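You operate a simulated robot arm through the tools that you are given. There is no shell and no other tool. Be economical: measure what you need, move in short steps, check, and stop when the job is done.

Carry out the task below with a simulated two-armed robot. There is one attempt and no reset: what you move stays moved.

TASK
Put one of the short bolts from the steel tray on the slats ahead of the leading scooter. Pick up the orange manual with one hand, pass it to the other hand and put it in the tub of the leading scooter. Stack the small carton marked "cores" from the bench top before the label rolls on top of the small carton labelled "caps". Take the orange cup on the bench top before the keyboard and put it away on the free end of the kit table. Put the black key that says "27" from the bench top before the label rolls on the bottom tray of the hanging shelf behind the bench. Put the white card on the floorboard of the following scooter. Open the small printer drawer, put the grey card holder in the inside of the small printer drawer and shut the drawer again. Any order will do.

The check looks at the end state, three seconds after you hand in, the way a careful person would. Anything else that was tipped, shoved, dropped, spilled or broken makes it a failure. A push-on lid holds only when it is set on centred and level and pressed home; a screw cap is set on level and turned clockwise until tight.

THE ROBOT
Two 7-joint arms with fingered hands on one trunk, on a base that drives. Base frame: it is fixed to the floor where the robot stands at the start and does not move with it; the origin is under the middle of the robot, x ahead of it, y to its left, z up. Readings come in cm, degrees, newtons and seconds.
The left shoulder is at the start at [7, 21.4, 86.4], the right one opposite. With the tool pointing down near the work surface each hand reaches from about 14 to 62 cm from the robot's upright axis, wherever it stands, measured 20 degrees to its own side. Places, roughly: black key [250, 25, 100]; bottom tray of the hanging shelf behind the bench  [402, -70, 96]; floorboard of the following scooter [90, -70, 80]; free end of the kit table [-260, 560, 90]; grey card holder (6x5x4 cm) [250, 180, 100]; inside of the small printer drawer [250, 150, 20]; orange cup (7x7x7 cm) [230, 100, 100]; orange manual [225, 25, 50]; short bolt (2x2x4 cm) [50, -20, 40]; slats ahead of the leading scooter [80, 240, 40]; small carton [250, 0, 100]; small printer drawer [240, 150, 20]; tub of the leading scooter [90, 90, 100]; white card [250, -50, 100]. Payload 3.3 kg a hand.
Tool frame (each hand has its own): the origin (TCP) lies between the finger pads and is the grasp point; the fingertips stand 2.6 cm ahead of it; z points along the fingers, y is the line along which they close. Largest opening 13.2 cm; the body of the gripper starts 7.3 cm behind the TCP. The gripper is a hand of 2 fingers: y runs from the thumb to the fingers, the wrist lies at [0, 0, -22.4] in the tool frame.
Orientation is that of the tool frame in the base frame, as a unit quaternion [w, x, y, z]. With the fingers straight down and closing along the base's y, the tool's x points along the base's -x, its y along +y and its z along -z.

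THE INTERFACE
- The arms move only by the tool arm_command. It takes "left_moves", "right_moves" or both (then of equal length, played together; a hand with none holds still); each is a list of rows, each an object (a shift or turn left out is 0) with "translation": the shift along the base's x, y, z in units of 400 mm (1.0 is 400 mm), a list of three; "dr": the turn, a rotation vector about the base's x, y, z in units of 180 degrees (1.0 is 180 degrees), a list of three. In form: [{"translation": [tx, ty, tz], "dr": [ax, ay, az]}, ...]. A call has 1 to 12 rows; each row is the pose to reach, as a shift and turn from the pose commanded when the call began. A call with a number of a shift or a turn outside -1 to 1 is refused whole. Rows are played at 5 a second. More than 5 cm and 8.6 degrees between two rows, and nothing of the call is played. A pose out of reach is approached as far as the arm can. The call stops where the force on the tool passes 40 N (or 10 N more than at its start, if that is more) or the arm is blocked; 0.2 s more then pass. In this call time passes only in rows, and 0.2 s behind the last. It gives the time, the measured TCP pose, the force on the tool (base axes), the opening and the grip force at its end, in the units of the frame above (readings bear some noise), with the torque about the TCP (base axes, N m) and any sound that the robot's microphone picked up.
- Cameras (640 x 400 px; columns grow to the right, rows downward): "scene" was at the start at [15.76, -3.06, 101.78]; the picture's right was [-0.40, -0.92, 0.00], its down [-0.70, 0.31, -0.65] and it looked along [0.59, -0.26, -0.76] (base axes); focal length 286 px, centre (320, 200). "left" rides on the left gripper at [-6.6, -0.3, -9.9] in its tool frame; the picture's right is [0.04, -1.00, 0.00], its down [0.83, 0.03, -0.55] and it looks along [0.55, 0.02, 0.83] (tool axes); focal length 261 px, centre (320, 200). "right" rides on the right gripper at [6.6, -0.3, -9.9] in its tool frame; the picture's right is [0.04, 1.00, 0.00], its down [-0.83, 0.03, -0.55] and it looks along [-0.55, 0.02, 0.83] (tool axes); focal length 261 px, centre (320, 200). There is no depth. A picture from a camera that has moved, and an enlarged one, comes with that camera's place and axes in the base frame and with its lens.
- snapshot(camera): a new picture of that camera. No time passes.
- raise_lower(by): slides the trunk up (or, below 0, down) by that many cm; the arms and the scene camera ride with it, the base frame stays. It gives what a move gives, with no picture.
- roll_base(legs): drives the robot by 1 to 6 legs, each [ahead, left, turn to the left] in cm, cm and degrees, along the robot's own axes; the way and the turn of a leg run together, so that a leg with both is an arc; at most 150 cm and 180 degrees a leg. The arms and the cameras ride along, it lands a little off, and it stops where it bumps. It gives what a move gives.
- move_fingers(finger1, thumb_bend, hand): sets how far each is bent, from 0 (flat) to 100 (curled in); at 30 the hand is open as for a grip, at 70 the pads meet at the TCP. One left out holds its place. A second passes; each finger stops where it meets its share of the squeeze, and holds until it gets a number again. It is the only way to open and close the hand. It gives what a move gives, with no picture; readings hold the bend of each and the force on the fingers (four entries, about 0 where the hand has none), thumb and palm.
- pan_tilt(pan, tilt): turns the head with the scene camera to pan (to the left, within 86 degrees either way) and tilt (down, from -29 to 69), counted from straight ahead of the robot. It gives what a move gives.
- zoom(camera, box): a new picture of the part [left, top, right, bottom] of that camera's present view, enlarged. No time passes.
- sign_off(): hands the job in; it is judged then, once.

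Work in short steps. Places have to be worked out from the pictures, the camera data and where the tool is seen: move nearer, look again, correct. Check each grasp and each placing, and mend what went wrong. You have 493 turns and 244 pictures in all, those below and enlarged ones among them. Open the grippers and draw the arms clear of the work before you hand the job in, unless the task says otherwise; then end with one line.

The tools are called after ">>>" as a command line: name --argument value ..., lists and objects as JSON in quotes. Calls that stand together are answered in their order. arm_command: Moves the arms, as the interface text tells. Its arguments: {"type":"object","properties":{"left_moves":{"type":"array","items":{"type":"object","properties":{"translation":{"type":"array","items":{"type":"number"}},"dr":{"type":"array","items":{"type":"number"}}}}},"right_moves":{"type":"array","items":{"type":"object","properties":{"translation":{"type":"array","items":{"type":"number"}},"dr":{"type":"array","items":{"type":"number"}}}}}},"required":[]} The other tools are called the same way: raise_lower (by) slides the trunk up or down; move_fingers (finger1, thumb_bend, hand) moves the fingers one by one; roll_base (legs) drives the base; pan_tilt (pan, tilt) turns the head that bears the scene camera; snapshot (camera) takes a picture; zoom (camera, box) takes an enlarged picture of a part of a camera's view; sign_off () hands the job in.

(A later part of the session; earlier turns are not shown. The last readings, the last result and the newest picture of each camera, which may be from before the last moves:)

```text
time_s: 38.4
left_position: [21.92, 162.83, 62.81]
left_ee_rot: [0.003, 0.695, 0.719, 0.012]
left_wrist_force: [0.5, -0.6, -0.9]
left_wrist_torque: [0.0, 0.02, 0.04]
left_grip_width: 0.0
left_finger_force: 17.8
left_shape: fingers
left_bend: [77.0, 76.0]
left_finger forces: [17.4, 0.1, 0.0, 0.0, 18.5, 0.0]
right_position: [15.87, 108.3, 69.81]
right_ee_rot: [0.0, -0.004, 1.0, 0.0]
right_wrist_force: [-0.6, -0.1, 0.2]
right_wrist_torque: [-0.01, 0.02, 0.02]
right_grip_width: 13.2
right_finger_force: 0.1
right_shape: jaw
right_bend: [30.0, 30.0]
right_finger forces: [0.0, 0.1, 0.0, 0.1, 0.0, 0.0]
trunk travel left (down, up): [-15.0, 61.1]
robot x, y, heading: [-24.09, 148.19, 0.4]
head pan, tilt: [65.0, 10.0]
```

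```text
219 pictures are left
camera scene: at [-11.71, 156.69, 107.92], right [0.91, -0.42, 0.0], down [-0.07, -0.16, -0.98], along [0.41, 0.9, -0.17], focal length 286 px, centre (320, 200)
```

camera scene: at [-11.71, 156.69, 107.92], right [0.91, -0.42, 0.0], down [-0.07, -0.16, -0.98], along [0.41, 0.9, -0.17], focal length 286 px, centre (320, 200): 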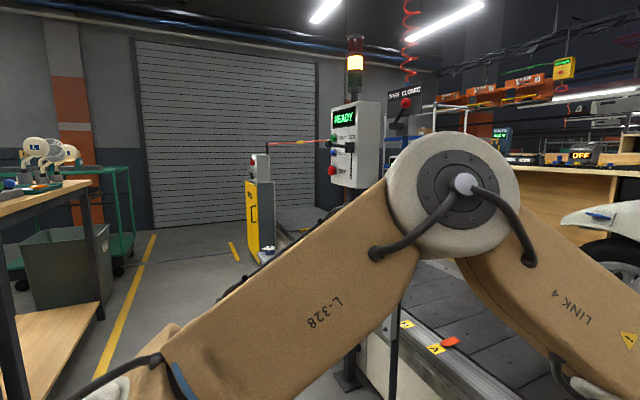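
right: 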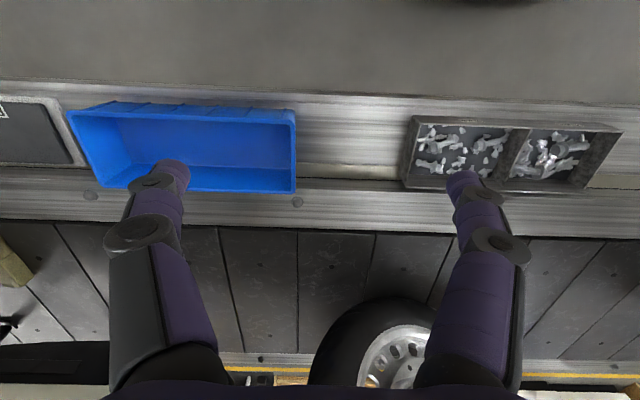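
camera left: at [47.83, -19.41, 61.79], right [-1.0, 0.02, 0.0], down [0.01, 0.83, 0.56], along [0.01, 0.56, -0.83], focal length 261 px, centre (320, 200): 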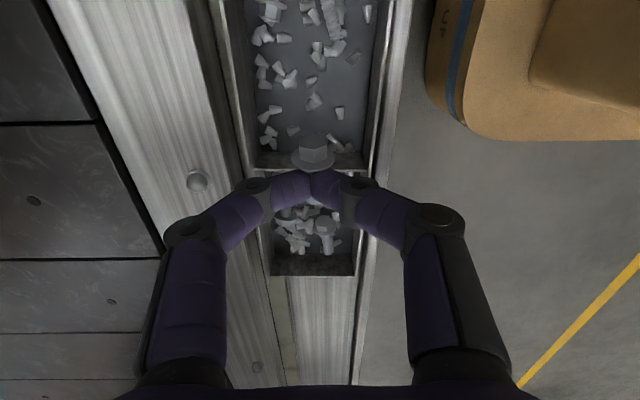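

The short post at [47,228] is only ~z 75 high; the tall column is at [51,260]. I'll raise the trunk, drive to y≈200, then ahead, and place the bolt near [76,222].

>>> raise_lower --by 18

>>> roll_base --legs '[[0, 52, 0], [20, 0, 0]]'

>>> pan_tilt --pan 25 --tilt 45

>>> snapshot --camera "scene"

>>> snapshot --camera "left"

```text
time_s: 40.4
left_position: [21.84, 162.63, 86.55]
left_ee_rot: [0.053, 0.691, 0.718, 0.061]
left_wrist_force: [0.2, -0.1, -0.1]
left_wrist_torque: [0.0, -0.01, -0.05]
left_grip_width: 0.0
left_finger_force: 18.0
left_shape: fingers
left_bend: [78.0, 76.0]
left_finger forces: [17.4, 0.1, 0.1, 0.1, 18.5, 0.0]
right_position: [15.97, 108.27, 87.79]
right_ee_rot: [-0.001, -0.004, 1.0, 0.0]
right_wrist_force: [0.4, -0.3, 0.6]
right_wrist_torque: [0.01, -0.02, 0.0]
right_grip_width: 13.19
right_finger_force: 0.1
right_shape: jaw
right_bend: [30.0, 30.0]
right_finger forces: [0.0, 0.1, 0.0, 0.0, 0.1, 0.0]
trunk travel left (down, up): [-33.0, 43.1]
robot x, y, heading: [-24.46, 148.0, 0.5]
head pan, tilt: [65.0, 10.0]
```

```text
time_s: 44.6
left_position: [42.1, 214.14, 86.63]
left_ee_rot: [0.052, 0.694, 0.716, 0.06]
left_wrist_force: [-0.2, 0.3, -0.2]
left_wrist_torque: [0.04, 0.02, 0.01]
left_grip_width: 0.03
left_finger_force: 18.1
left_shape: fingers
left_bend: [78.0, 76.0]
left_finger forces: [17.5, 0.0, 0.0, 0.0, 18.5, 0.1]
right_position: [35.79, 159.7, 87.72]
right_ee_rot: [-0.001, -0.001, 1.0, -0.001]
right_wrist_force: [1.3, 0.2, -1.3]
right_wrist_torque: [-0.01, 0.03, 0.03]
right_grip_width: 13.2
right_finger_force: 0.0
right_shape: jaw
right_bend: [30.0, 30.0]
right_finger forces: [0.1, 0.0, 0.1, 0.1, 0.1, 0.1]
trunk travel left (down, up): [-33.0, 43.1]
robot x, y, heading: [-4.38, 199.62, 0.2]
head pan, tilt: [65.0, 10.0]
```

```text
time_s: 45.7
left_position: [42.06, 213.99, 86.52]
left_ee_rot: [0.052, 0.694, 0.715, 0.061]
left_wrist_force: [-0.2, -0.4, -0.5]
left_wrist_torque: [-0.01, -0.02, 0.01]
left_grip_width: 0.0
left_finger_force: 18.0
left_shape: fingers
left_bend: [78.0, 76.0]
left_finger forces: [17.4, 0.0, 0.0, 0.1, 18.4, 0.0]
right_position: [35.71, 159.83, 87.63]
right_ee_rot: [0.001, -0.001, 1.0, 0.0]
right_wrist_force: [-0.2, -0.2, -0.6]
right_wrist_torque: [0.0, 0.0, 0.0]
right_grip_width: 13.21
right_finger_force: 0.0
right_shape: jaw
right_bend: [30.0, 30.0]
right_finger forces: [0.1, 0.0, 0.0, 0.0, 0.0, 0.0]
trunk travel left (down, up): [-33.0, 43.1]
robot x, y, heading: [-3.98, 199.89, 0.1]
head pan, tilt: [25.0, 45.0]
```

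```text
218 pictures are left
camera scene: at [7.13, 203.4, 120.84], right [0.43, -0.9, 0.0], down [-0.64, -0.3, -0.71], along [0.64, 0.3, -0.71], focal length 286 px, centre (320, 200)
```

scene: 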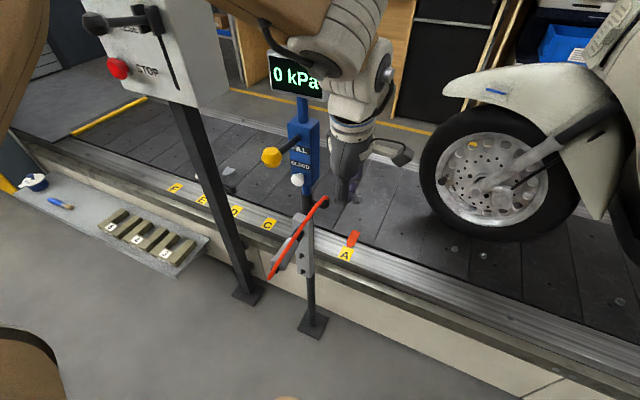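

```text
217 pictures are left
camera left: at [40.36, 207.5, 96.09], right [-0.99, 0.01, -0.16], down [-0.08, 0.83, 0.56], along [0.14, 0.56, -0.81], focal length 261 px, centre (320, 200)
```

left: 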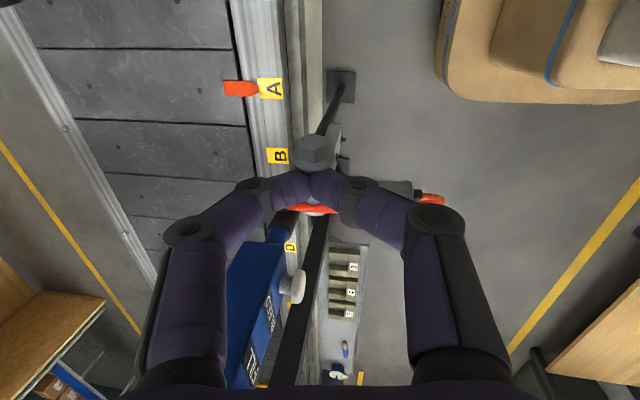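

The near post carries an air display up to z≈105, making this side awkward. The other side (bench aisle) may be open, and I need to go there anyway; I back away and look for the way around.

>>> roll_base --legs '[[-25, 0, 0]]'

>>> pan_tilt --pan 70 --tilt 5

>>> snapshot --camera "scene"

>>> pan_tilt --pan -80 --tilt 5

>>> snapshot --camera "scene"

```text
time_s: 47.5
left_position: [17.58, 214.21, 86.66]
left_ee_rot: [0.052, 0.693, 0.716, 0.061]
left_wrist_force: [0.0, -0.4, -0.2]
left_wrist_torque: [-0.02, -0.05, -0.02]
left_grip_width: 0.0
left_finger_force: 18.0
left_shape: fingers
left_bend: [78.0, 76.0]
left_finger forces: [17.5, 0.1, 0.0, 0.0, 18.6, 0.1]
right_position: [11.28, 159.85, 87.74]
right_ee_rot: [0.0, -0.001, 1.0, 0.0]
right_wrist_force: [0.3, -0.2, 0.1]
right_wrist_torque: [0.0, 0.04, 0.0]
right_grip_width: 13.21
right_finger_force: 0.0
right_shape: jaw
right_bend: [30.0, 30.0]
right_finger forces: [0.0, 0.0, 0.1, 0.0, 0.0, 0.1]
trunk travel left (down, up): [-33.0, 43.1]
robot x, y, heading: [-28.53, 199.51, 0.3]
head pan, tilt: [25.0, 45.0]
```

```text
time_s: 48.6
left_position: [17.46, 214.14, 86.6]
left_ee_rot: [0.053, 0.693, 0.716, 0.061]
left_wrist_force: [0.3, 0.3, 0.0]
left_wrist_torque: [0.0, 0.01, 0.01]
left_grip_width: 0.01
left_finger_force: 17.7
left_shape: fingers
left_bend: [78.0, 76.0]
left_finger forces: [17.5, 0.0, 0.1, 0.0, 18.5, 0.1]
right_position: [11.36, 159.76, 87.73]
right_ee_rot: [0.0, -0.002, 1.0, 0.0]
right_wrist_force: [0.6, 0.3, -0.9]
right_wrist_torque: [-0.01, 0.0, -0.03]
right_grip_width: 13.21
right_finger_force: 0.0
right_shape: jaw
right_bend: [30.0, 30.0]
right_finger forces: [0.0, 0.0, 0.0, 0.0, 0.0, 0.0]
trunk travel left (down, up): [-33.0, 43.1]
robot x, y, heading: [-28.45, 199.78, 0.2]
head pan, tilt: [70.0, 5.0]
```

```text
216 pictures are left
camera scene: at [-21.55, 208.5, 127.13], right [0.94, -0.34, 0.0], down [-0.03, -0.08, -1.0], along [0.34, 0.94, -0.09], focal length 286 px, centre (320, 200)
```

scene: 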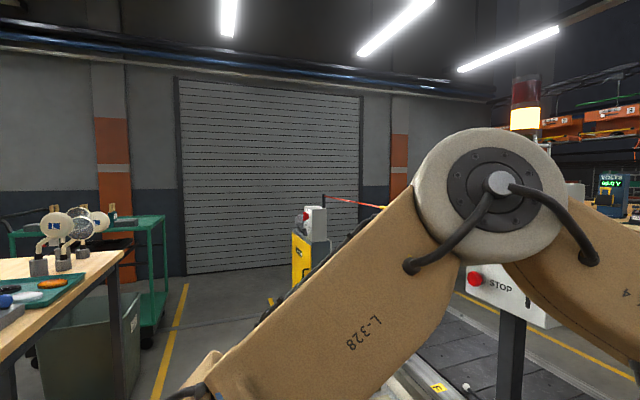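

```text
time_s: 50.9
left_position: [17.53, 213.93, 86.76]
left_ee_rot: [0.053, 0.693, 0.716, 0.061]
left_wrist_force: [0.2, -0.3, 0.0]
left_wrist_torque: [0.03, 0.01, 0.01]
left_grip_width: 0.0
left_finger_force: 18.6
left_shape: fingers
left_bend: [78.0, 76.0]
left_finger forces: [17.4, 0.0, 0.0, 0.1, 18.5, 0.0]
right_position: [11.32, 159.81, 87.75]
right_ee_rot: [0.0, -0.001, 1.0, -0.001]
right_wrist_force: [-0.3, -1.5, 0.9]
right_wrist_torque: [0.0, 0.03, -0.02]
right_grip_width: 13.19
right_finger_force: 0.1
right_shape: jaw
right_bend: [30.0, 30.0]
right_finger forces: [0.0, 0.1, 0.1, 0.0, 0.1, 0.1]
trunk travel left (down, up): [-33.0, 43.1]
robot x, y, heading: [-28.72, 199.59, 0.3]
head pan, tilt: [-80.0, 5.0]
```

```text
215 pictures are left
camera scene: at [-23.04, 190.82, 127.14], right [-0.98, -0.18, 0.0], down [-0.02, 0.09, -1.0], along [0.18, -0.98, -0.09], focal length 286 px, centre (320, 200)
```

scene: 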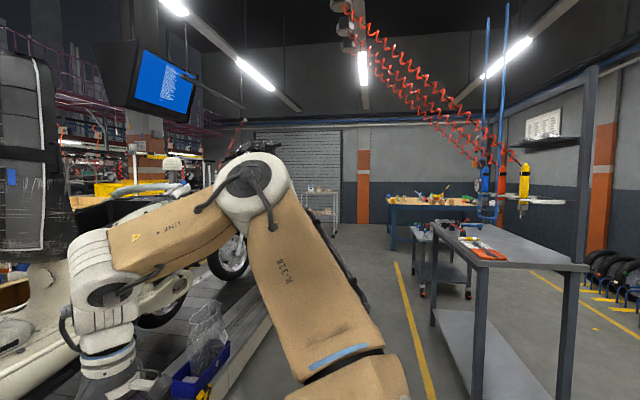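

The line seems to end near y≈430 with a gate, and there is open floor before the shutter at y≈600. I strafe left in steps, looking on the way.

>>> roll_base --legs '[[0, 140, 0]]'

>>> pan_tilt --pan 20 --tilt 15

>>> snapshot --camera "scene"

>>> pan_tilt --pan 75 --tilt 15

>>> snapshot --camera "scene"

```text
time_s: 57.8
left_position: [18.85, 351.77, 86.59]
left_ee_rot: [0.053, 0.701, 0.709, 0.06]
left_wrist_force: [-0.9, 0.4, -0.2]
left_wrist_torque: [0.0, 0.0, -0.01]
left_grip_width: 0.0
left_finger_force: 18.2
left_shape: fingers
left_bend: [78.0, 76.0]
left_finger forces: [17.4, 0.0, 0.0, 0.1, 18.6, 0.0]
right_position: [11.48, 297.56, 87.72]
right_ee_rot: [0.0, 0.009, 1.0, 0.0]
right_wrist_force: [0.3, 0.6, -1.2]
right_wrist_torque: [0.0, -0.01, 0.0]
right_grip_width: 13.21
right_finger_force: 0.0
right_shape: jaw
right_bend: [30.0, 30.0]
right_finger forces: [0.0, 0.0, 0.0, 0.1, 0.0, 0.0]
trunk travel left (down, up): [-33.0, 43.1]
robot x, y, heading: [-27.73, 338.59, -0.7]
head pan, tilt: [-80.0, 5.0]
```

```text
time_s: 59.6
left_position: [18.78, 351.69, 86.61]
left_ee_rot: [0.053, 0.701, 0.709, 0.06]
left_wrist_force: [-0.8, 0.2, -0.4]
left_wrist_torque: [0.02, 0.0, 0.02]
left_grip_width: 0.01
left_finger_force: 18.0
left_shape: fingers
left_bend: [78.0, 76.0]
left_finger forces: [17.5, 0.0, 0.0, 0.0, 18.6, 0.0]
right_position: [11.41, 297.63, 87.64]
right_ee_rot: [0.0, 0.008, 1.0, 0.0]
right_wrist_force: [-0.3, -0.3, 0.1]
right_wrist_torque: [-0.03, 0.02, 0.02]
right_grip_width: 13.19
right_finger_force: 0.0
right_shape: jaw
right_bend: [30.0, 30.0]
right_finger forces: [0.0, 0.0, 0.0, 0.1, 0.0, 0.0]
trunk travel left (down, up): [-33.0, 43.1]
robot x, y, heading: [-27.72, 338.9, -0.8]
head pan, tilt: [20.0, 15.0]
```

```text
214 pictures are left
camera scene: at [-14.93, 341.4, 125.51], right [0.33, -0.95, 0.0], down [-0.24, -0.08, -0.97], along [0.91, 0.31, -0.26], focal length 286 px, centre (320, 200)
```

scene: 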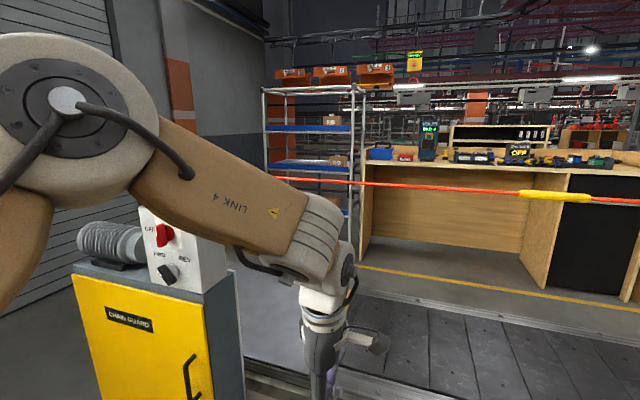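

```text
time_s: 60.8
left_position: [18.72, 351.85, 86.61]
left_ee_rot: [0.054, 0.701, 0.709, 0.06]
left_wrist_force: [-0.2, -0.1, 0.0]
left_wrist_torque: [0.02, -0.01, -0.02]
left_grip_width: 0.0
left_finger_force: 17.9
left_shape: fingers
left_bend: [78.0, 76.0]
left_finger forces: [17.5, 0.0, 0.1, 0.1, 18.6, 0.1]
right_position: [11.5, 297.58, 87.67]
right_ee_rot: [0.0, 0.009, 1.0, 0.0]
right_wrist_force: [-0.1, -0.3, 0.5]
right_wrist_torque: [-0.01, -0.04, 0.01]
right_grip_width: 13.18
right_finger_force: 0.0
right_shape: jaw
right_bend: [30.0, 30.0]
right_finger forces: [0.0, 0.1, 0.0, 0.1, 0.0, 0.0]
trunk travel left (down, up): [-33.0, 43.1]
robot x, y, heading: [-27.97, 338.47, -1.3]
head pan, tilt: [75.0, 15.0]
```

```text
213 pictures are left
camera scene: at [-21.19, 347.34, 125.52], right [0.96, -0.28, 0.0], down [-0.07, -0.25, -0.97], along [0.27, 0.93, -0.26], focal length 286 px, centre (320, 200)
```

scene: 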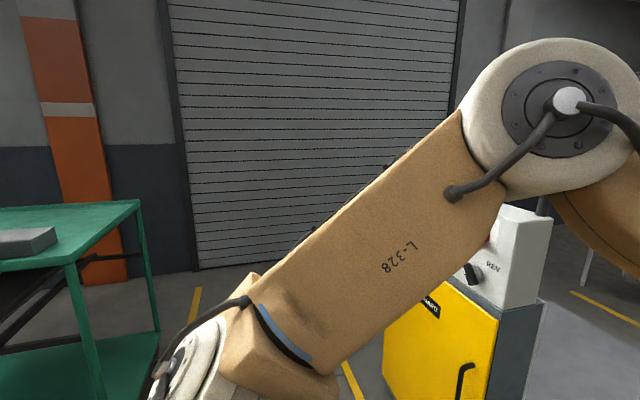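

Cabinet left edge is around x≈23. I back 7 cm and continue left to y≈500.

>>> roll_base --legs '[[-7, 0, 1], [0, 150, 0], [0, 22, 0]]'

>>> pan_tilt --pan 0 --tilt 20

>>> snapshot --camera "scene"

>>> pan_tilt --pan -45 --tilt 20

>>> snapshot --camera "scene"

```text
time_s: 70.2
left_position: [7.43, 527.61, 86.65]
left_ee_rot: [0.052, 0.682, 0.727, 0.061]
left_wrist_force: [0.3, -1.3, 0.2]
left_wrist_torque: [-0.05, -0.03, -0.02]
left_grip_width: 0.02
left_finger_force: 18.0
left_shape: fingers
left_bend: [78.0, 76.0]
left_finger forces: [17.5, 0.1, 0.0, 0.1, 18.6, 0.1]
right_position: [2.9, 473.15, 87.73]
right_ee_rot: [-0.001, -0.017, 1.0, -0.001]
right_wrist_force: [0.1, -0.3, 0.2]
right_wrist_torque: [0.01, 0.0, -0.02]
right_grip_width: 13.2
right_finger_force: 0.0
right_shape: jaw
right_bend: [30.0, 30.0]
right_finger forces: [0.0, 0.0, 0.0, 0.0, 0.1, 0.0]
trunk travel left (down, up): [-33.0, 43.1]
robot x, y, heading: [-37.66, 511.75, 1.8]
head pan, tilt: [75.0, 15.0]
```

```text
time_s: 71.7
left_position: [7.23, 527.44, 86.6]
left_ee_rot: [0.052, 0.682, 0.727, 0.061]
left_wrist_force: [-0.1, 0.0, -0.2]
left_wrist_torque: [0.02, 0.03, -0.02]
left_grip_width: 0.0
left_finger_force: 18.1
left_shape: fingers
left_bend: [78.0, 76.0]
left_finger forces: [17.5, 0.1, 0.1, 0.0, 18.5, 0.0]
right_position: [2.84, 472.9, 87.71]
right_ee_rot: [0.0, -0.017, 1.0, 0.0]
right_wrist_force: [0.0, 0.0, -0.7]
right_wrist_torque: [0.0, 0.02, -0.02]
right_grip_width: 13.2
right_finger_force: 0.0
right_shape: jaw
right_bend: [30.0, 30.0]
right_finger forces: [0.0, 0.0, 0.0, 0.1, 0.0, 0.0]
trunk travel left (down, up): [-33.0, 43.1]
robot x, y, heading: [-38.3, 511.85, 1.8]
head pan, tilt: [0.0, 20.0]
```

```text
212 pictures are left
camera scene: at [-25.09, 512.19, 124.7], right [0.04, -1.0, 0.0], down [-0.34, -0.01, -0.94], along [0.94, 0.03, -0.34], focal length 286 px, centre (320, 200)
```

scene: 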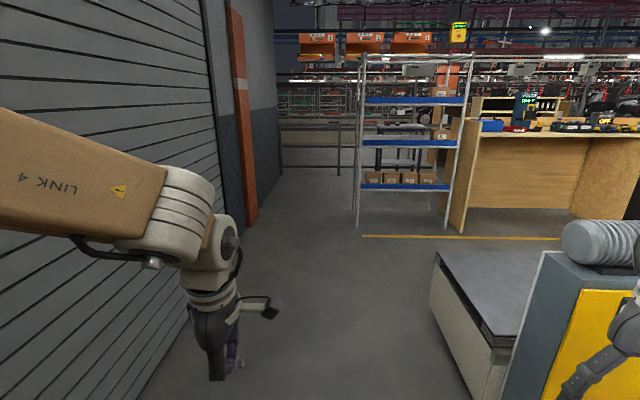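

```text
time_s: 72.8
left_position: [7.39, 527.42, 86.58]
left_ee_rot: [0.052, 0.682, 0.727, 0.061]
left_wrist_force: [-0.4, -0.3, 0.0]
left_wrist_torque: [-0.04, -0.02, 0.0]
left_grip_width: 0.03
left_finger_force: 18.5
left_shape: fingers
left_bend: [78.0, 76.0]
left_finger forces: [17.5, 0.1, 0.0, 0.0, 18.6, 0.1]
right_position: [2.78, 472.96, 87.69]
right_ee_rot: [0.0, -0.018, 1.0, 0.0]
right_wrist_force: [-0.4, -0.7, 0.4]
right_wrist_torque: [0.0, -0.01, -0.01]
right_grip_width: 13.2
right_finger_force: 0.0
right_shape: jaw
right_bend: [30.0, 30.0]
right_finger forces: [0.0, 0.0, 0.0, 0.0, 0.0, 0.0]
trunk travel left (down, up): [-33.0, 43.1]
robot x, y, heading: [-38.17, 511.82, 2.0]
head pan, tilt: [-45.0, 20.0]
```

```text
211 pictures are left
camera scene: at [-27.58, 505.51, 124.7], right [-0.68, -0.73, 0.0], down [-0.25, 0.23, -0.94], along [0.69, -0.64, -0.34], focal length 286 px, centre (320, 200)
```

scene: 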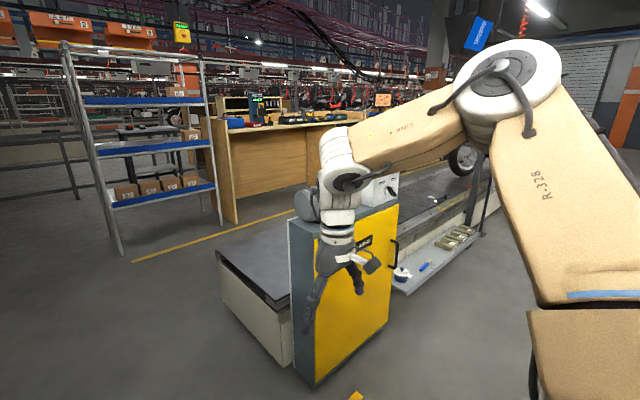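

Conveyor ends at y≈440 and the passage is clear. I drive ahead to x≈120, turn around to face the line.

>>> roll_base --legs '[[150, 0, -1.8], [8, 0, 0], [0, 0, 90], [0, 0, 90]]'

>>> pan_tilt --pan 80 --tilt 15

>>> snapshot --camera "scene"

```text
time_s: 88.7
left_position: [74.29, 498.67, 86.59]
left_ee_rot: [0.062, 0.729, -0.68, -0.051]
left_wrist_force: [-1.0, -0.2, -0.1]
left_wrist_torque: [-0.01, 0.0, 0.0]
left_grip_width: 0.0
left_finger_force: 0.0
left_shape: fingers
left_bend: [80.0, 76.0]
left_finger forces: [0.1, 0.0, 0.1, 0.1, 0.0, 0.1]
right_position: [78.4, 553.21, 87.68]
right_ee_rot: [0.0, 1.0, 0.021, 0.0]
right_wrist_force: [0.1, 0.2, -0.9]
right_wrist_torque: [0.02, 0.01, -0.04]
right_grip_width: 13.19
right_finger_force: 0.1
right_shape: jaw
right_bend: [30.0, 30.0]
right_finger forces: [0.0, 0.0, 0.1, 0.0, 0.1, 0.0]
trunk travel left (down, up): [-33.0, 43.1]
robot x, y, heading: [119.97, 514.9, -177.7]
head pan, tilt: [-45.0, 20.0]
```

```text
time_s: 90.7
left_position: [74.38, 498.79, 86.63]
left_ee_rot: [0.062, 0.729, -0.68, -0.051]
left_wrist_force: [0.8, 0.5, 0.0]
left_wrist_torque: [-0.02, -0.04, 0.02]
left_grip_width: 0.0
left_finger_force: 0.1
left_shape: fingers
left_bend: [80.0, 76.0]
left_finger forces: [0.0, 0.1, 0.1, 0.0, 0.0, 0.0]
right_position: [78.56, 553.27, 87.71]
right_ee_rot: [-0.001, 1.0, 0.021, 0.0]
right_wrist_force: [0.3, 0.1, -0.2]
right_wrist_torque: [0.03, -0.02, -0.01]
right_grip_width: 13.18
right_finger_force: 0.0
right_shape: jaw
right_bend: [30.0, 30.0]
right_finger forces: [0.1, 0.0, 0.1, 0.0, 0.0, 0.0]
trunk travel left (down, up): [-33.0, 43.1]
robot x, y, heading: [120.08, 515.05, -177.4]
head pan, tilt: [80.0, 15.0]
```

```text
210 pictures are left
camera scene: at [115.09, 505.56, 125.52], right [-0.99, 0.13, 0.0], down [0.03, 0.26, -0.97], along [-0.13, -0.96, -0.26], focal length 286 px, centre (320, 200)
```

scene: 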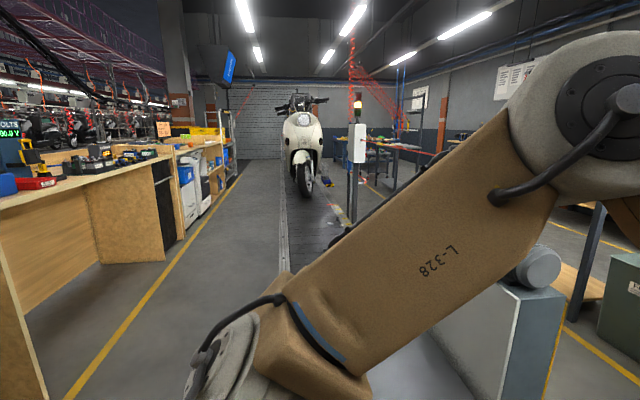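

The left finger force dropped to zero — the bolt may have slipped out during the drive. I check with the left camera and look at the floor.

>>> snapshot --camera "left"

>>> pan_tilt --pan 0 --tilt 60

>>> snapshot --camera "scene"

>>> snapshot --camera "right"

```text
209 pictures are left
camera left: at [75.73, 505.56, 96.09], right [0.99, 0.03, -0.16], down [0.11, -0.82, 0.56], along [-0.11, -0.57, -0.81], focal length 261 px, centre (320, 200)
```

left: 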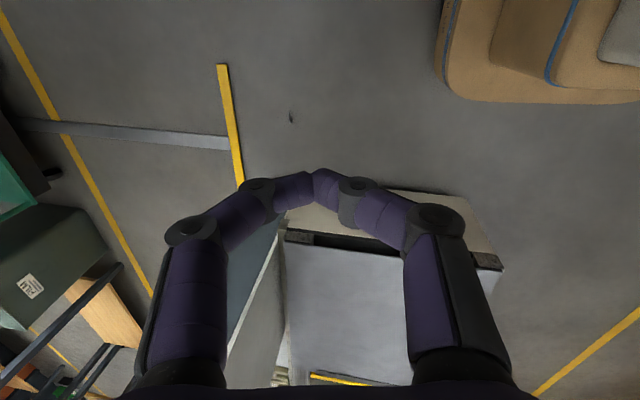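

```text
time_s: 92.2
left_position: [74.53, 498.7, 86.65]
left_ee_rot: [0.061, 0.729, -0.68, -0.051]
left_wrist_force: [0.5, 0.0, -0.1]
left_wrist_torque: [-0.02, -0.03, -0.01]
left_grip_width: 0.0
left_finger_force: 0.2
left_shape: fingers
left_bend: [80.0, 76.0]
left_finger forces: [0.0, 0.0, 0.0, 0.1, 0.0, 0.0]
right_position: [78.35, 553.17, 87.64]
right_ee_rot: [0.0, 1.0, 0.021, 0.0]
right_wrist_force: [-0.7, 0.2, -1.1]
right_wrist_torque: [0.01, -0.03, -0.02]
right_grip_width: 13.19
right_finger_force: 0.1
right_shape: jaw
right_bend: [30.0, 30.0]
right_finger forces: [0.0, 0.1, 0.0, 0.0, 0.0, 0.1]
trunk travel left (down, up): [-33.0, 43.1]
robot x, y, heading: [119.74, 514.9, -177.7]
head pan, tilt: [0.0, 60.0]
```

```text
208 pictures are left
camera scene: at [109.67, 514.53, 118.89], right [-0.04, 1.0, 0.0], down [0.87, 0.04, -0.5], along [-0.5, -0.02, -0.87], focal length 286 px, centre (320, 200)
```

scene: 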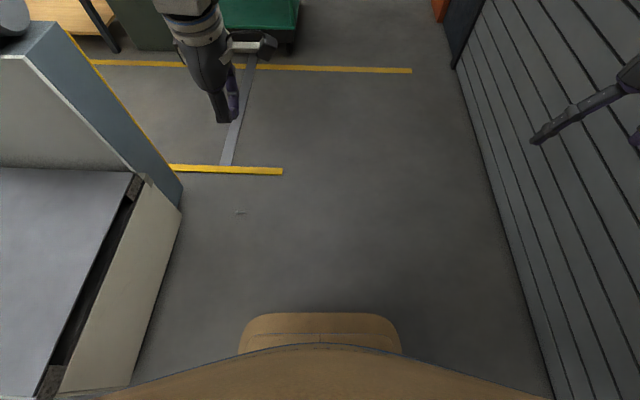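

```text
207 pictures are left
camera right: at [85.03, 553.88, 97.49], right [0.08, -1.0, 0.0], down [-0.83, -0.07, 0.55], along [-0.55, -0.05, -0.83], focal length 261 px, centre (320, 200)
```

right: 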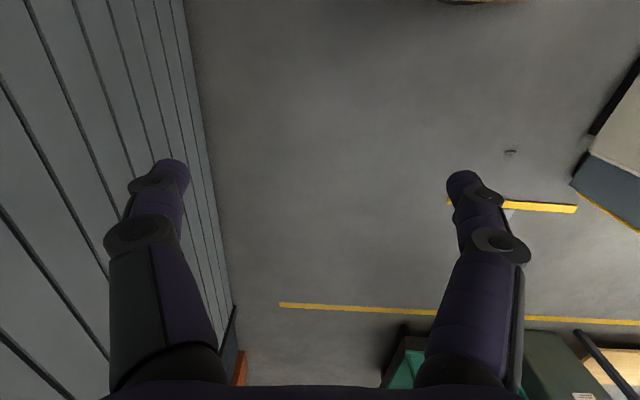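

The bolt lies on the floor near [49,474]. I zoom to see its orientation.

>>> zoom --camera "scene" --box '[200, 186, 280, 236]'

>>> zoom --camera "right" --box '[470, 125, 550, 175]'

```text
8.00 times, centred on (240, 211) of scene
camera zoom: at [109.67, 514.53, 118.89], right [-0.04, 1.0, 0.0], down [0.87, 0.04, -0.5], along [-0.5, -0.02, -0.87], focal length 2285 px, centre (960, 112)
```

zoom: 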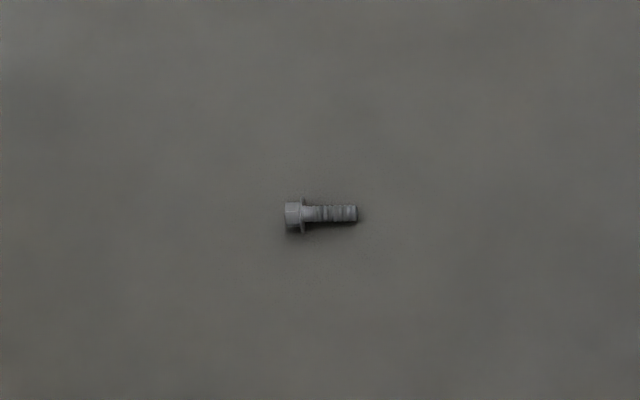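

```text
8.00 times, centred on (510, 150) of right
camera zoom: at [85.03, 553.88, 97.49], right [0.08, -1.0, 0.0], down [-0.83, -0.07, 0.55], along [-0.55, -0.05, -0.83], focal length 2085 px, centre (-1200, 600)
```

zoom: 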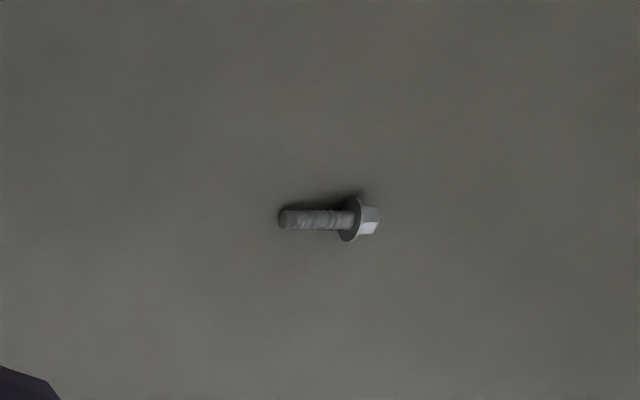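

The bolt lies along y at ≈[49.8,474.5]. I'll face −y so the left hand grips it in its normal orientation, clear of the cabinet.

>>> roll_base --legs '[[0, 0, 87.7], [0, -86, 0]]'

>>> pan_tilt --pan 10 --tilt 60

>>> snapshot --camera "scene"

```text
time_s: 100.5
left_position: [48.2, 468.64, 86.56]
left_ee_rot: [0.081, 0.997, 0.017, 0.005]
left_wrist_force: [-0.2, -0.2, 0.8]
left_wrist_torque: [-0.01, -0.01, 0.0]
left_grip_width: 0.0
left_finger_force: 0.1
left_shape: fingers
left_bend: [80.0, 76.0]
left_finger forces: [0.0, 0.1, 0.0, 0.0, 0.1, 0.0]
right_position: [-6.26, 474.66, 87.77]
right_ee_rot: [0.0, 0.706, 0.708, 0.0]
right_wrist_force: [-0.1, -0.7, 0.1]
right_wrist_torque: [-0.02, 0.03, 0.0]
right_grip_width: 13.2
right_finger_force: 0.0
right_shape: jaw
right_bend: [30.0, 30.0]
right_finger forces: [0.0, 0.0, 0.0, 0.1, 0.0, 0.0]
trunk travel left (down, up): [-33.0, 43.1]
robot x, y, heading: [34.0, 514.54, -89.8]
head pan, tilt: [0.0, 60.0]
```

```text
time_s: 101.2
left_position: [48.18, 468.62, 86.69]
left_ee_rot: [0.081, 0.997, 0.017, 0.006]
left_wrist_force: [0.3, 1.0, -0.4]
left_wrist_torque: [-0.01, 0.01, -0.02]
left_grip_width: 0.0
left_finger_force: 0.1
left_shape: fingers
left_bend: [80.0, 76.0]
left_finger forces: [0.1, 0.1, 0.0, 0.1, 0.0, 0.1]
right_position: [-6.16, 474.6, 87.64]
right_ee_rot: [0.001, 0.705, 0.709, 0.0]
right_wrist_force: [-0.7, -0.4, 0.0]
right_wrist_torque: [-0.01, 0.03, -0.03]
right_grip_width: 13.19
right_finger_force: 0.1
right_shape: jaw
right_bend: [30.0, 30.0]
right_finger forces: [0.0, 0.1, 0.0, 0.1, 0.0, 0.0]
trunk travel left (down, up): [-33.0, 43.1]
robot x, y, heading: [33.75, 514.77, -89.5]
head pan, tilt: [10.0, 60.0]
```

```text
204 pictures are left
camera scene: at [35.11, 504.42, 118.88], right [-0.98, -0.18, 0.0], down [-0.15, 0.85, -0.5], along [0.09, -0.49, -0.87], focal length 286 px, centre (320, 200)
```

scene: 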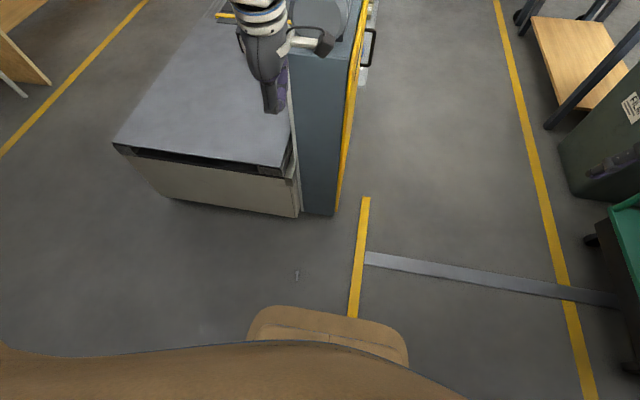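

Now I straighten the left hand, open it partly and lower the trunk.

>>> move_fingers --hand "left" --finger1 52 --thumb_bend 52

>>> arm_command --left_moves '[{"dr": [0.0034, 0.0039, 0.0445], "translation": [0, 0.01, 0]}, {"dr": [0.0068, 0.0079, 0.089], "translation": [0, 0.03, 0]}, {"dr": [0.0102, 0.0118, 0.1334], "translation": [0.01, 0.05, 0]}, {"dr": [0.0136, 0.0158, 0.1778], "translation": [0.02, 0.07, 0]}, {"dr": [0.017, 0.0197, 0.2223], "translation": [0.03, 0.09, 0]}, {"dr": [0.0205, 0.0237, 0.2667], "translation": [0.035, 0.11, 0]}, {"dr": [0.0239, 0.0276, 0.3112], "translation": [0.04, 0.13, 0]}, {"dr": [0.0273, 0.0316, 0.3556], "translation": [0.04, 0.145, 0]}, {"dr": [0.0307, 0.0355, 0.4], "translation": [0.04, 0.15, 0]}, {"dr": [0.0341, 0.0395, 0.4445], "translation": [0.04, 0.15, 0]}, {"dr": [0.0375, 0.0434, 0.489], "translation": [0.04, 0.15, 0]}]'

>>> raise_lower --by -33

>>> snapshot --camera "left"

```text
time_s: 102.2
left_position: [48.28, 468.41, 86.72]
left_ee_rot: [0.08, 0.997, 0.018, 0.006]
left_wrist_force: [-0.3, -0.4, -0.2]
left_wrist_torque: [0.02, 0.0, -0.04]
left_grip_width: 5.91
left_finger_force: 0.1
left_shape: fingers
left_bend: [52.0, 52.0]
left_finger forces: [0.0, 0.0, 0.1, 0.0, 0.0, 0.0]
right_position: [-6.14, 474.66, 87.75]
right_ee_rot: [0.0, 0.705, 0.709, 0.0]
right_wrist_force: [0.6, 0.3, 0.4]
right_wrist_torque: [-0.02, 0.02, 0.02]
right_grip_width: 13.2
right_finger_force: 0.1
right_shape: jaw
right_bend: [30.0, 30.0]
right_finger forces: [0.0, 0.0, 0.1, 0.1, 0.0, 0.0]
trunk travel left (down, up): [-33.0, 43.1]
robot x, y, heading: [33.68, 514.96, -89.7]
head pan, tilt: [10.0, 60.0]
```

```text
time_s: 104.6
left_position: [49.83, 474.52, 86.56]
left_ee_rot: [-0.001, 0.704, 0.71, 0.0]
left_wrist_force: [0.4, 1.0, 0.7]
left_wrist_torque: [-0.01, 0.02, -0.04]
left_grip_width: 5.92
left_finger_force: 0.2
left_shape: fingers
left_bend: [52.0, 52.0]
left_finger forces: [0.0, 0.0, 0.0, 0.0, 0.0, 0.1]
right_position: [-6.18, 474.59, 87.76]
right_ee_rot: [0.0, 0.705, 0.709, 0.0]
right_wrist_force: [-0.4, -0.4, 0.4]
right_wrist_torque: [-0.01, -0.01, 0.01]
right_grip_width: 13.18
right_finger_force: 0.0
right_shape: jaw
right_bend: [30.0, 30.0]
right_finger forces: [0.0, 0.1, 0.1, 0.0, 0.0, 0.1]
trunk travel left (down, up): [-33.0, 43.1]
robot x, y, heading: [33.76, 514.73, -89.7]
head pan, tilt: [10.0, 60.0]
```

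```text
time_s: 107.9
left_position: [49.89, 474.57, 53.73]
left_ee_rot: [0.0, 0.706, 0.708, 0.0]
left_wrist_force: [0.6, 0.7, -0.3]
left_wrist_torque: [0.02, -0.01, 0.03]
left_grip_width: 5.92
left_finger_force: 0.2
left_shape: fingers
left_bend: [52.0, 52.0]
left_finger forces: [0.1, 0.0, 0.0, 0.1, 0.0, 0.0]
right_position: [-6.2, 474.65, 54.81]
right_ee_rot: [0.0, 0.705, 0.709, 0.0]
right_wrist_force: [-0.1, -0.5, 0.5]
right_wrist_torque: [0.04, 0.02, 0.01]
right_grip_width: 13.21
right_finger_force: 0.0
right_shape: jaw
right_bend: [30.0, 30.0]
right_finger forces: [0.0, 0.0, 0.1, 0.0, 0.0, 0.1]
trunk travel left (down, up): [0.0, 76.1]
robot x, y, heading: [33.71, 514.42, -89.5]
head pan, tilt: [10.0, 60.0]
```

```text
203 pictures are left
camera left: at [49.56, 468.06, 63.35], right [-1.0, 0.04, 0.0], down [0.03, 0.83, 0.55], along [0.02, 0.55, -0.83], focal length 261 px, centre (320, 200)
```

left: 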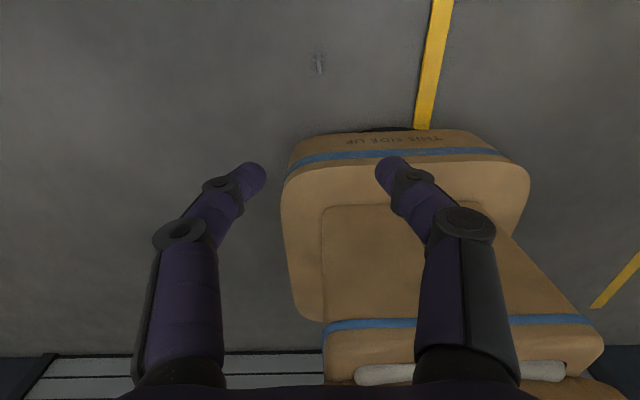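

The hand is right above the bolt (estimated [50.2,474.6]). I descend most of the way.

>>> arm_command --left_moves '[{"translation": [0.008, 0, -0.12]}, {"translation": [0.008, 0, -0.24]}, {"translation": [0.008, 0, -0.36]}, {"translation": [0.008, 0, -0.48]}, {"translation": [0.008, 0, -0.6]}, {"translation": [0.008, 0, -0.72]}, {"translation": [0.008, 0, -0.84]}, {"translation": [0.008, 0, -0.96]}, {"translation": [0.008, 0, -1.0]}]'

>>> snapshot --camera "left"

```text
time_s: 109.9
left_position: [50.23, 474.56, 13.83]
left_ee_rot: [0.0, 0.706, 0.709, -0.001]
left_wrist_force: [0.8, -0.1, -0.3]
left_wrist_torque: [0.05, 0.02, 0.01]
left_grip_width: 5.91
left_finger_force: 0.0
left_shape: fingers
left_bend: [52.0, 52.0]
left_finger forces: [0.0, 0.1, 0.1, 0.1, 0.1, 0.0]
right_position: [-6.16, 474.61, 54.65]
right_ee_rot: [0.0, 0.705, 0.709, 0.001]
right_wrist_force: [-0.9, -0.4, 0.3]
right_wrist_torque: [0.0, 0.01, -0.03]
right_grip_width: 13.16
right_finger_force: 0.1
right_shape: jaw
right_bend: [30.0, 30.0]
right_finger forces: [0.0, 0.1, 0.0, 0.0, 0.1, 0.0]
trunk travel left (down, up): [0.0, 76.1]
robot x, y, heading: [33.91, 515.19, -89.9]
head pan, tilt: [10.0, 60.0]
```

```text
202 pictures are left
camera left: at [49.9, 468.13, 23.43], right [-1.0, 0.04, 0.0], down [0.03, 0.83, 0.55], along [0.02, 0.55, -0.83], focal length 261 px, centre (320, 200)
```

left: 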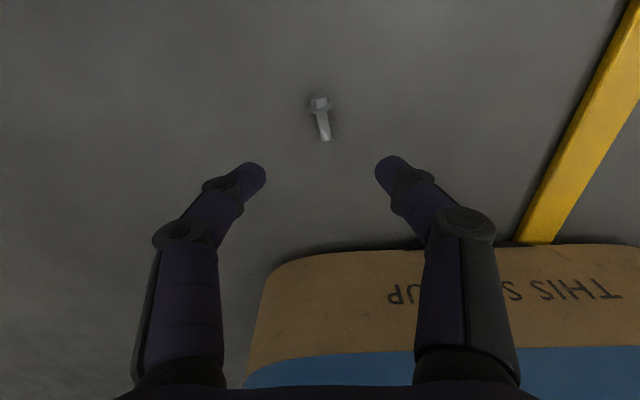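

Bolt centre at ≈[49.9,475]. I descend to z≈2.9 and check.

>>> arm_command --left_moves '[{"translation": [-0.007, 0.008, -0.1]}, {"translation": [-0.007, 0.01, -0.2]}, {"translation": [-0.007, 0.01, -0.273]}]'

>>> snapshot --camera "left"

```text
time_s: 110.8
left_position: [49.85, 475.6, 3.33]
left_ee_rot: [-0.003, 0.705, 0.709, 0.0]
left_wrist_force: [2.8, 8.4, 37.8]
left_wrist_torque: [0.25, -0.1, -0.08]
left_grip_width: 5.96
left_finger_force: 19.1
left_shape: fingers
left_bend: [55.0, 52.0]
left_finger forces: [19.5, 0.0, 0.1, 0.0, 18.4, 0.1]
left hand out of reach, approached as far as the arm can: row 3
right_position: [-6.15, 474.72, 54.82]
right_ee_rot: [0.001, 0.705, 0.709, 0.0]
right_wrist_force: [-0.3, 0.1, 0.5]
right_wrist_torque: [-0.01, -0.01, 0.02]
right_grip_width: 13.22
right_finger_force: 0.1
right_shape: jaw
right_bend: [30.0, 30.0]
right_finger forces: [0.1, 0.0, 0.0, 0.0, 0.1, 0.0]
trunk travel left (down, up): [0.0, 76.1]
robot x, y, heading: [33.62, 514.45, -89.3]
head pan, tilt: [10.0, 60.0]
stopped in row 3 (left hand): the force on the tool passed its limit at 47 N (the readings are from after the stop); the commanded pose is now the measured one
```

```text
201 pictures are left
camera left: at [49.6, 469.02, 12.91], right [-1.0, 0.03, 0.0], down [0.03, 0.83, 0.56], along [0.02, 0.56, -0.83], focal length 261 px, centre (320, 200)
```

left: 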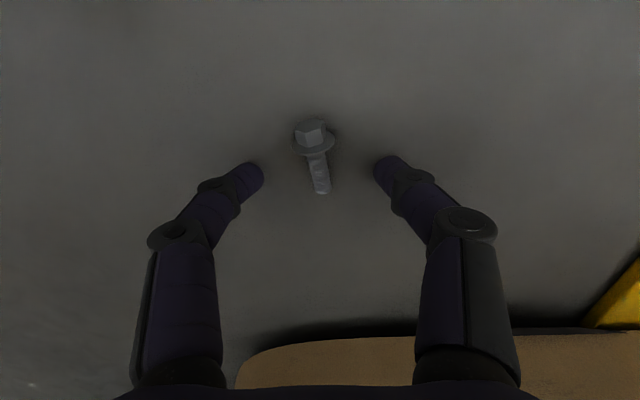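

Fingertips touch the floor around the bolt; I raise 0.4 cm and close.

>>> arm_command --left_moves '[{"translation": [0.003, -0.004, 0.01]}]'

>>> move_fingers --hand "left" --finger1 68 --thumb_bend 68

>>> snapshot --camera "left"

```text
time_s: 111.2
left_position: [50.07, 475.55, 3.26]
left_ee_rot: [-0.003, 0.705, 0.709, 0.0]
left_wrist_force: [1.0, -0.4, 1.8]
left_wrist_torque: [-0.01, -0.07, -0.02]
left_grip_width: 5.89
left_finger_force: 0.8
left_shape: fingers
left_bend: [53.0, 52.0]
left_finger forces: [1.8, 0.0, 0.0, 0.1, 0.1, 0.0]
right_position: [-6.11, 474.67, 54.68]
right_ee_rot: [0.0, 0.706, 0.709, 0.0]
right_wrist_force: [0.4, 0.0, -0.1]
right_wrist_torque: [-0.02, -0.01, -0.01]
right_grip_width: 13.17
right_finger_force: 0.1
right_shape: jaw
right_bend: [30.0, 30.0]
right_finger forces: [0.0, 0.0, 0.0, 0.0, 0.0, 0.1]
trunk travel left (down, up): [0.0, 76.1]
robot x, y, heading: [34.06, 514.72, -89.7]
head pan, tilt: [10.0, 60.0]
```

```text
time_s: 112.2
left_position: [50.04, 475.49, 3.46]
left_ee_rot: [-0.004, 0.704, 0.71, -0.001]
left_wrist_force: [0.0, -0.1, 0.8]
left_wrist_torque: [0.01, 0.01, 0.01]
left_grip_width: 0.8
left_finger_force: 0.1
left_shape: fingers
left_bend: [68.0, 68.0]
left_finger forces: [0.1, 0.1, 0.0, 0.0, 0.0, 0.0]
right_position: [-6.14, 474.7, 54.64]
right_ee_rot: [0.0, 0.705, 0.709, 0.0]
right_wrist_force: [0.1, 0.1, 0.0]
right_wrist_torque: [-0.03, 0.01, 0.02]
right_grip_width: 13.18
right_finger_force: 0.1
right_shape: jaw
right_bend: [30.0, 30.0]
right_finger forces: [0.1, 0.0, 0.0, 0.0, 0.1, 0.0]
trunk travel left (down, up): [0.0, 76.1]
robot x, y, heading: [33.54, 514.71, -89.5]
head pan, tilt: [10.0, 60.0]
```

```text
200 pictures are left
camera left: at [49.76, 468.93, 13.07], right [-1.0, 0.03, 0.01], down [0.03, 0.83, 0.56], along [0.01, 0.56, -0.83], focal length 261 px, centre (320, 200)
```

left: 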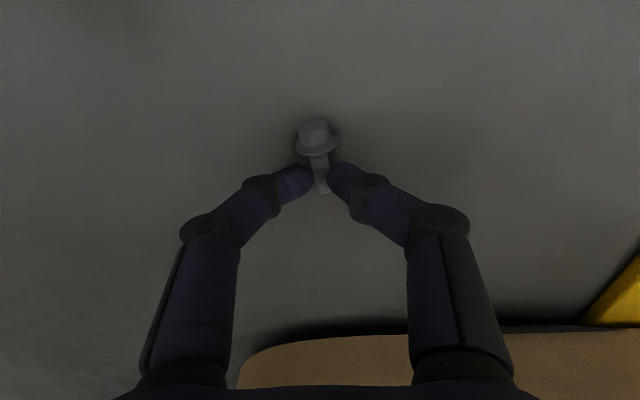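

I lower slightly to get the pads deeper around the shaft, then squeeze.

>>> arm_command --left_moves '[{"translation": [0, 0, -0.012]}, {"translation": [0, 0, -0.022]}]'

>>> move_fingers --hand "left" --finger1 80 --thumb_bend 80

>>> snapshot --camera "left"

```text
time_s: 112.8
left_position: [49.92, 475.54, 2.82]
left_ee_rot: [-0.003, 0.704, 0.71, -0.002]
left_wrist_force: [1.1, 3.4, 23.3]
left_wrist_torque: [0.06, -0.01, -0.02]
left_grip_width: 0.83
left_finger_force: 11.6
left_shape: fingers
left_bend: [70.0, 68.0]
left_finger forces: [11.4, 0.1, 0.0, 0.0, 11.8, 0.1]
right_position: [-6.13, 474.72, 54.76]
right_ee_rot: [0.001, 0.705, 0.709, -0.001]
right_wrist_force: [-0.4, -0.3, -0.2]
right_wrist_torque: [0.0, -0.03, -0.02]
right_grip_width: 13.19
right_finger_force: 0.1
right_shape: jaw
right_bend: [30.0, 30.0]
right_finger forces: [0.0, 0.1, 0.1, 0.0, 0.0, 0.1]
trunk travel left (down, up): [0.0, 76.1]
robot x, y, heading: [33.61, 514.52, -89.7]
head pan, tilt: [10.0, 60.0]
```

```text
time_s: 113.8
left_position: [49.94, 475.69, 2.55]
left_ee_rot: [-0.005, 0.704, 0.71, -0.001]
left_wrist_force: [0.6, 0.3, 1.2]
left_wrist_torque: [0.0, -0.02, 0.0]
left_grip_width: 0.42
left_finger_force: 12.3
left_shape: fingers
left_bend: [75.0, 73.0]
left_finger forces: [12.7, 0.0, 0.1, 0.0, 13.2, 0.0]
right_position: [-6.2, 474.61, 54.64]
right_ee_rot: [0.0, 0.706, 0.709, 0.0]
right_wrist_force: [0.5, -0.1, 0.5]
right_wrist_torque: [0.02, -0.02, 0.0]
right_grip_width: 13.18
right_finger_force: 0.0
right_shape: jaw
right_bend: [30.0, 30.0]
right_finger forces: [0.1, 0.0, 0.1, 0.0, 0.0, 0.0]
trunk travel left (down, up): [0.0, 76.1]
robot x, y, heading: [33.63, 515.26, -89.9]
head pan, tilt: [10.0, 60.0]
```

```text
199 pictures are left
camera left: at [49.83, 469.03, 12.28], right [-1.0, 0.03, 0.01], down [0.03, 0.83, 0.56], along [0.01, 0.56, -0.83], focal length 261 px, centre (320, 200)
```

left: 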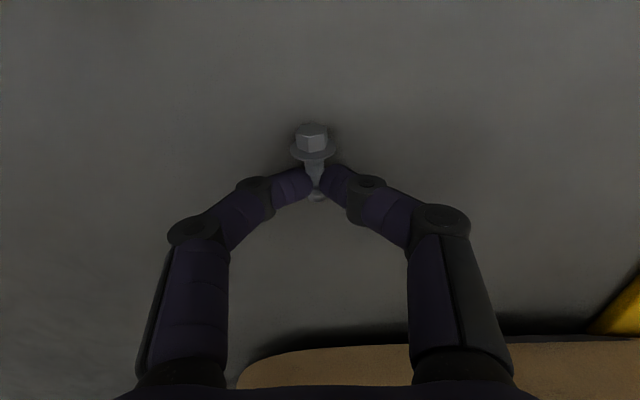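

Bolt is gripped with the TCP at z 2.55. I squeeze more and lift.

>>> move_fingers --hand "left" --finger1 90 --thumb_bend 90

>>> arm_command --left_moves '[{"translation": [0, 0, 0.1]}, {"translation": [0, 0, 0.22]}, {"translation": [0, 0, 0.34]}, {"translation": [0, 0, 0.46]}, {"translation": [0, 0, 0.58]}, {"translation": [0, 0, 0.7]}, {"translation": [0, 0, 0.82]}, {"translation": [0, 0, 0.94]}, {"translation": [0, 0, 1.0]}]'

>>> snapshot --camera "left"

```text
time_s: 114.8
left_position: [50.05, 475.45, 2.54]
left_ee_rot: [-0.004, 0.704, 0.71, 0.0]
left_wrist_force: [-0.9, 0.2, -0.4]
left_wrist_torque: [-0.01, -0.03, -0.02]
left_grip_width: 0.3
left_finger_force: 26.3
left_shape: fingers
left_bend: [81.0, 75.0]
left_finger forces: [25.4, 0.1, 0.0, 0.1, 27.3, 0.0]
right_position: [-6.15, 474.68, 54.8]
right_ee_rot: [-0.001, 0.705, 0.709, 0.0]
right_wrist_force: [0.4, -0.3, -0.3]
right_wrist_torque: [-0.01, -0.03, 0.01]
right_grip_width: 13.19
right_finger_force: 0.0
right_shape: jaw
right_bend: [30.0, 30.0]
right_finger forces: [0.0, 0.0, 0.0, 0.1, 0.0, 0.0]
trunk travel left (down, up): [0.0, 76.1]
robot x, y, heading: [33.91, 514.78, -89.5]
head pan, tilt: [10.0, 60.0]
```

```text
time_s: 116.8
left_position: [50.01, 475.44, 42.21]
left_ee_rot: [-0.003, 0.704, 0.71, 0.0]
left_wrist_force: [-0.1, 0.2, -0.9]
left_wrist_torque: [-0.02, 0.0, 0.03]
left_grip_width: 0.18
left_finger_force: 27.8
left_shape: fingers
left_bend: [81.0, 76.0]
left_finger forces: [31.1, 0.0, 0.0, 0.0, 24.6, 0.0]
right_position: [-6.15, 474.64, 54.7]
right_ee_rot: [0.0, 0.705, 0.709, 0.0]
right_wrist_force: [0.1, 0.1, -0.2]
right_wrist_torque: [0.02, 0.0, 0.02]
right_grip_width: 13.18
right_finger_force: 0.0
right_shape: jaw
right_bend: [30.0, 30.0]
right_finger forces: [0.0, 0.0, 0.0, 0.0, 0.1, 0.0]
trunk travel left (down, up): [0.0, 76.1]
robot x, y, heading: [33.62, 514.74, -89.6]
head pan, tilt: [10.0, 60.0]
```

```text
198 pictures are left
camera left: at [49.85, 468.86, 52.04], right [-1.0, 0.03, 0.01], down [0.03, 0.83, 0.56], along [0.01, 0.56, -0.83], focal length 261 px, centre (320, 200)
```

left: 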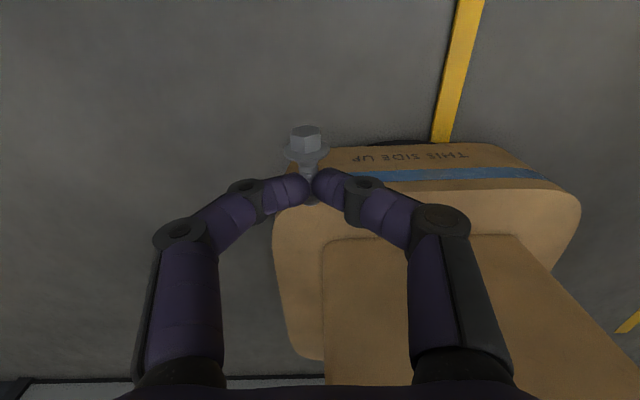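

Bolt lifted, but heavy squeeze seems to make it creep; I ease the squeeze and look closely.

>>> move_fingers --hand "left" --finger1 82 --thumb_bend 80

>>> zoom --camera "left" --box '[260, 110, 380, 220]'

```text
time_s: 117.8
left_position: [50.04, 475.32, 42.32]
left_ee_rot: [-0.004, 0.704, 0.71, -0.001]
left_wrist_force: [-0.1, 0.8, -0.9]
left_wrist_torque: [0.04, -0.02, 0.02]
left_grip_width: 0.19
left_finger_force: 11.1
left_shape: fingers
left_bend: [78.0, 73.0]
left_finger forces: [12.2, 0.0, 0.1, 0.0, 10.9, 0.1]
right_position: [-6.12, 474.6, 54.7]
right_ee_rot: [-0.001, 0.706, 0.708, -0.001]
right_wrist_force: [-0.4, -1.0, 0.0]
right_wrist_torque: [0.07, -0.01, -0.01]
right_grip_width: 13.2
right_finger_force: 0.1
right_shape: jaw
right_bend: [30.0, 30.0]
right_finger forces: [0.0, 0.0, 0.0, 0.0, 0.0, 0.1]
trunk travel left (down, up): [0.0, 76.1]
robot x, y, heading: [33.34, 514.71, -89.6]
head pan, tilt: [10.0, 60.0]
```

```text
3.64 times, centred on (320, 165) of left
camera zoom: at [49.82, 468.85, 51.99], right [-1.0, 0.03, 0.01], down [0.03, 0.83, 0.56], along [0.01, 0.56, -0.83], focal length 948 px, centre (320, 327)
```

zoom: 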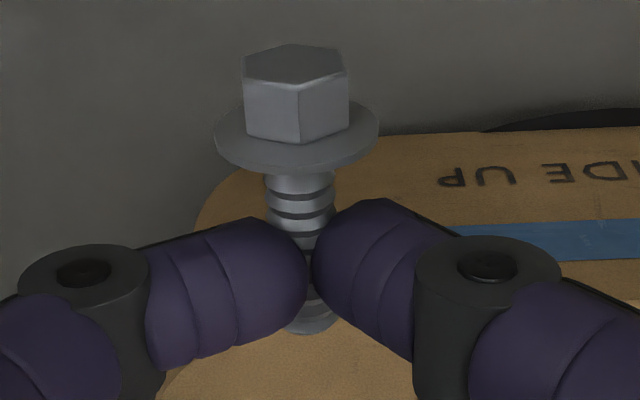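

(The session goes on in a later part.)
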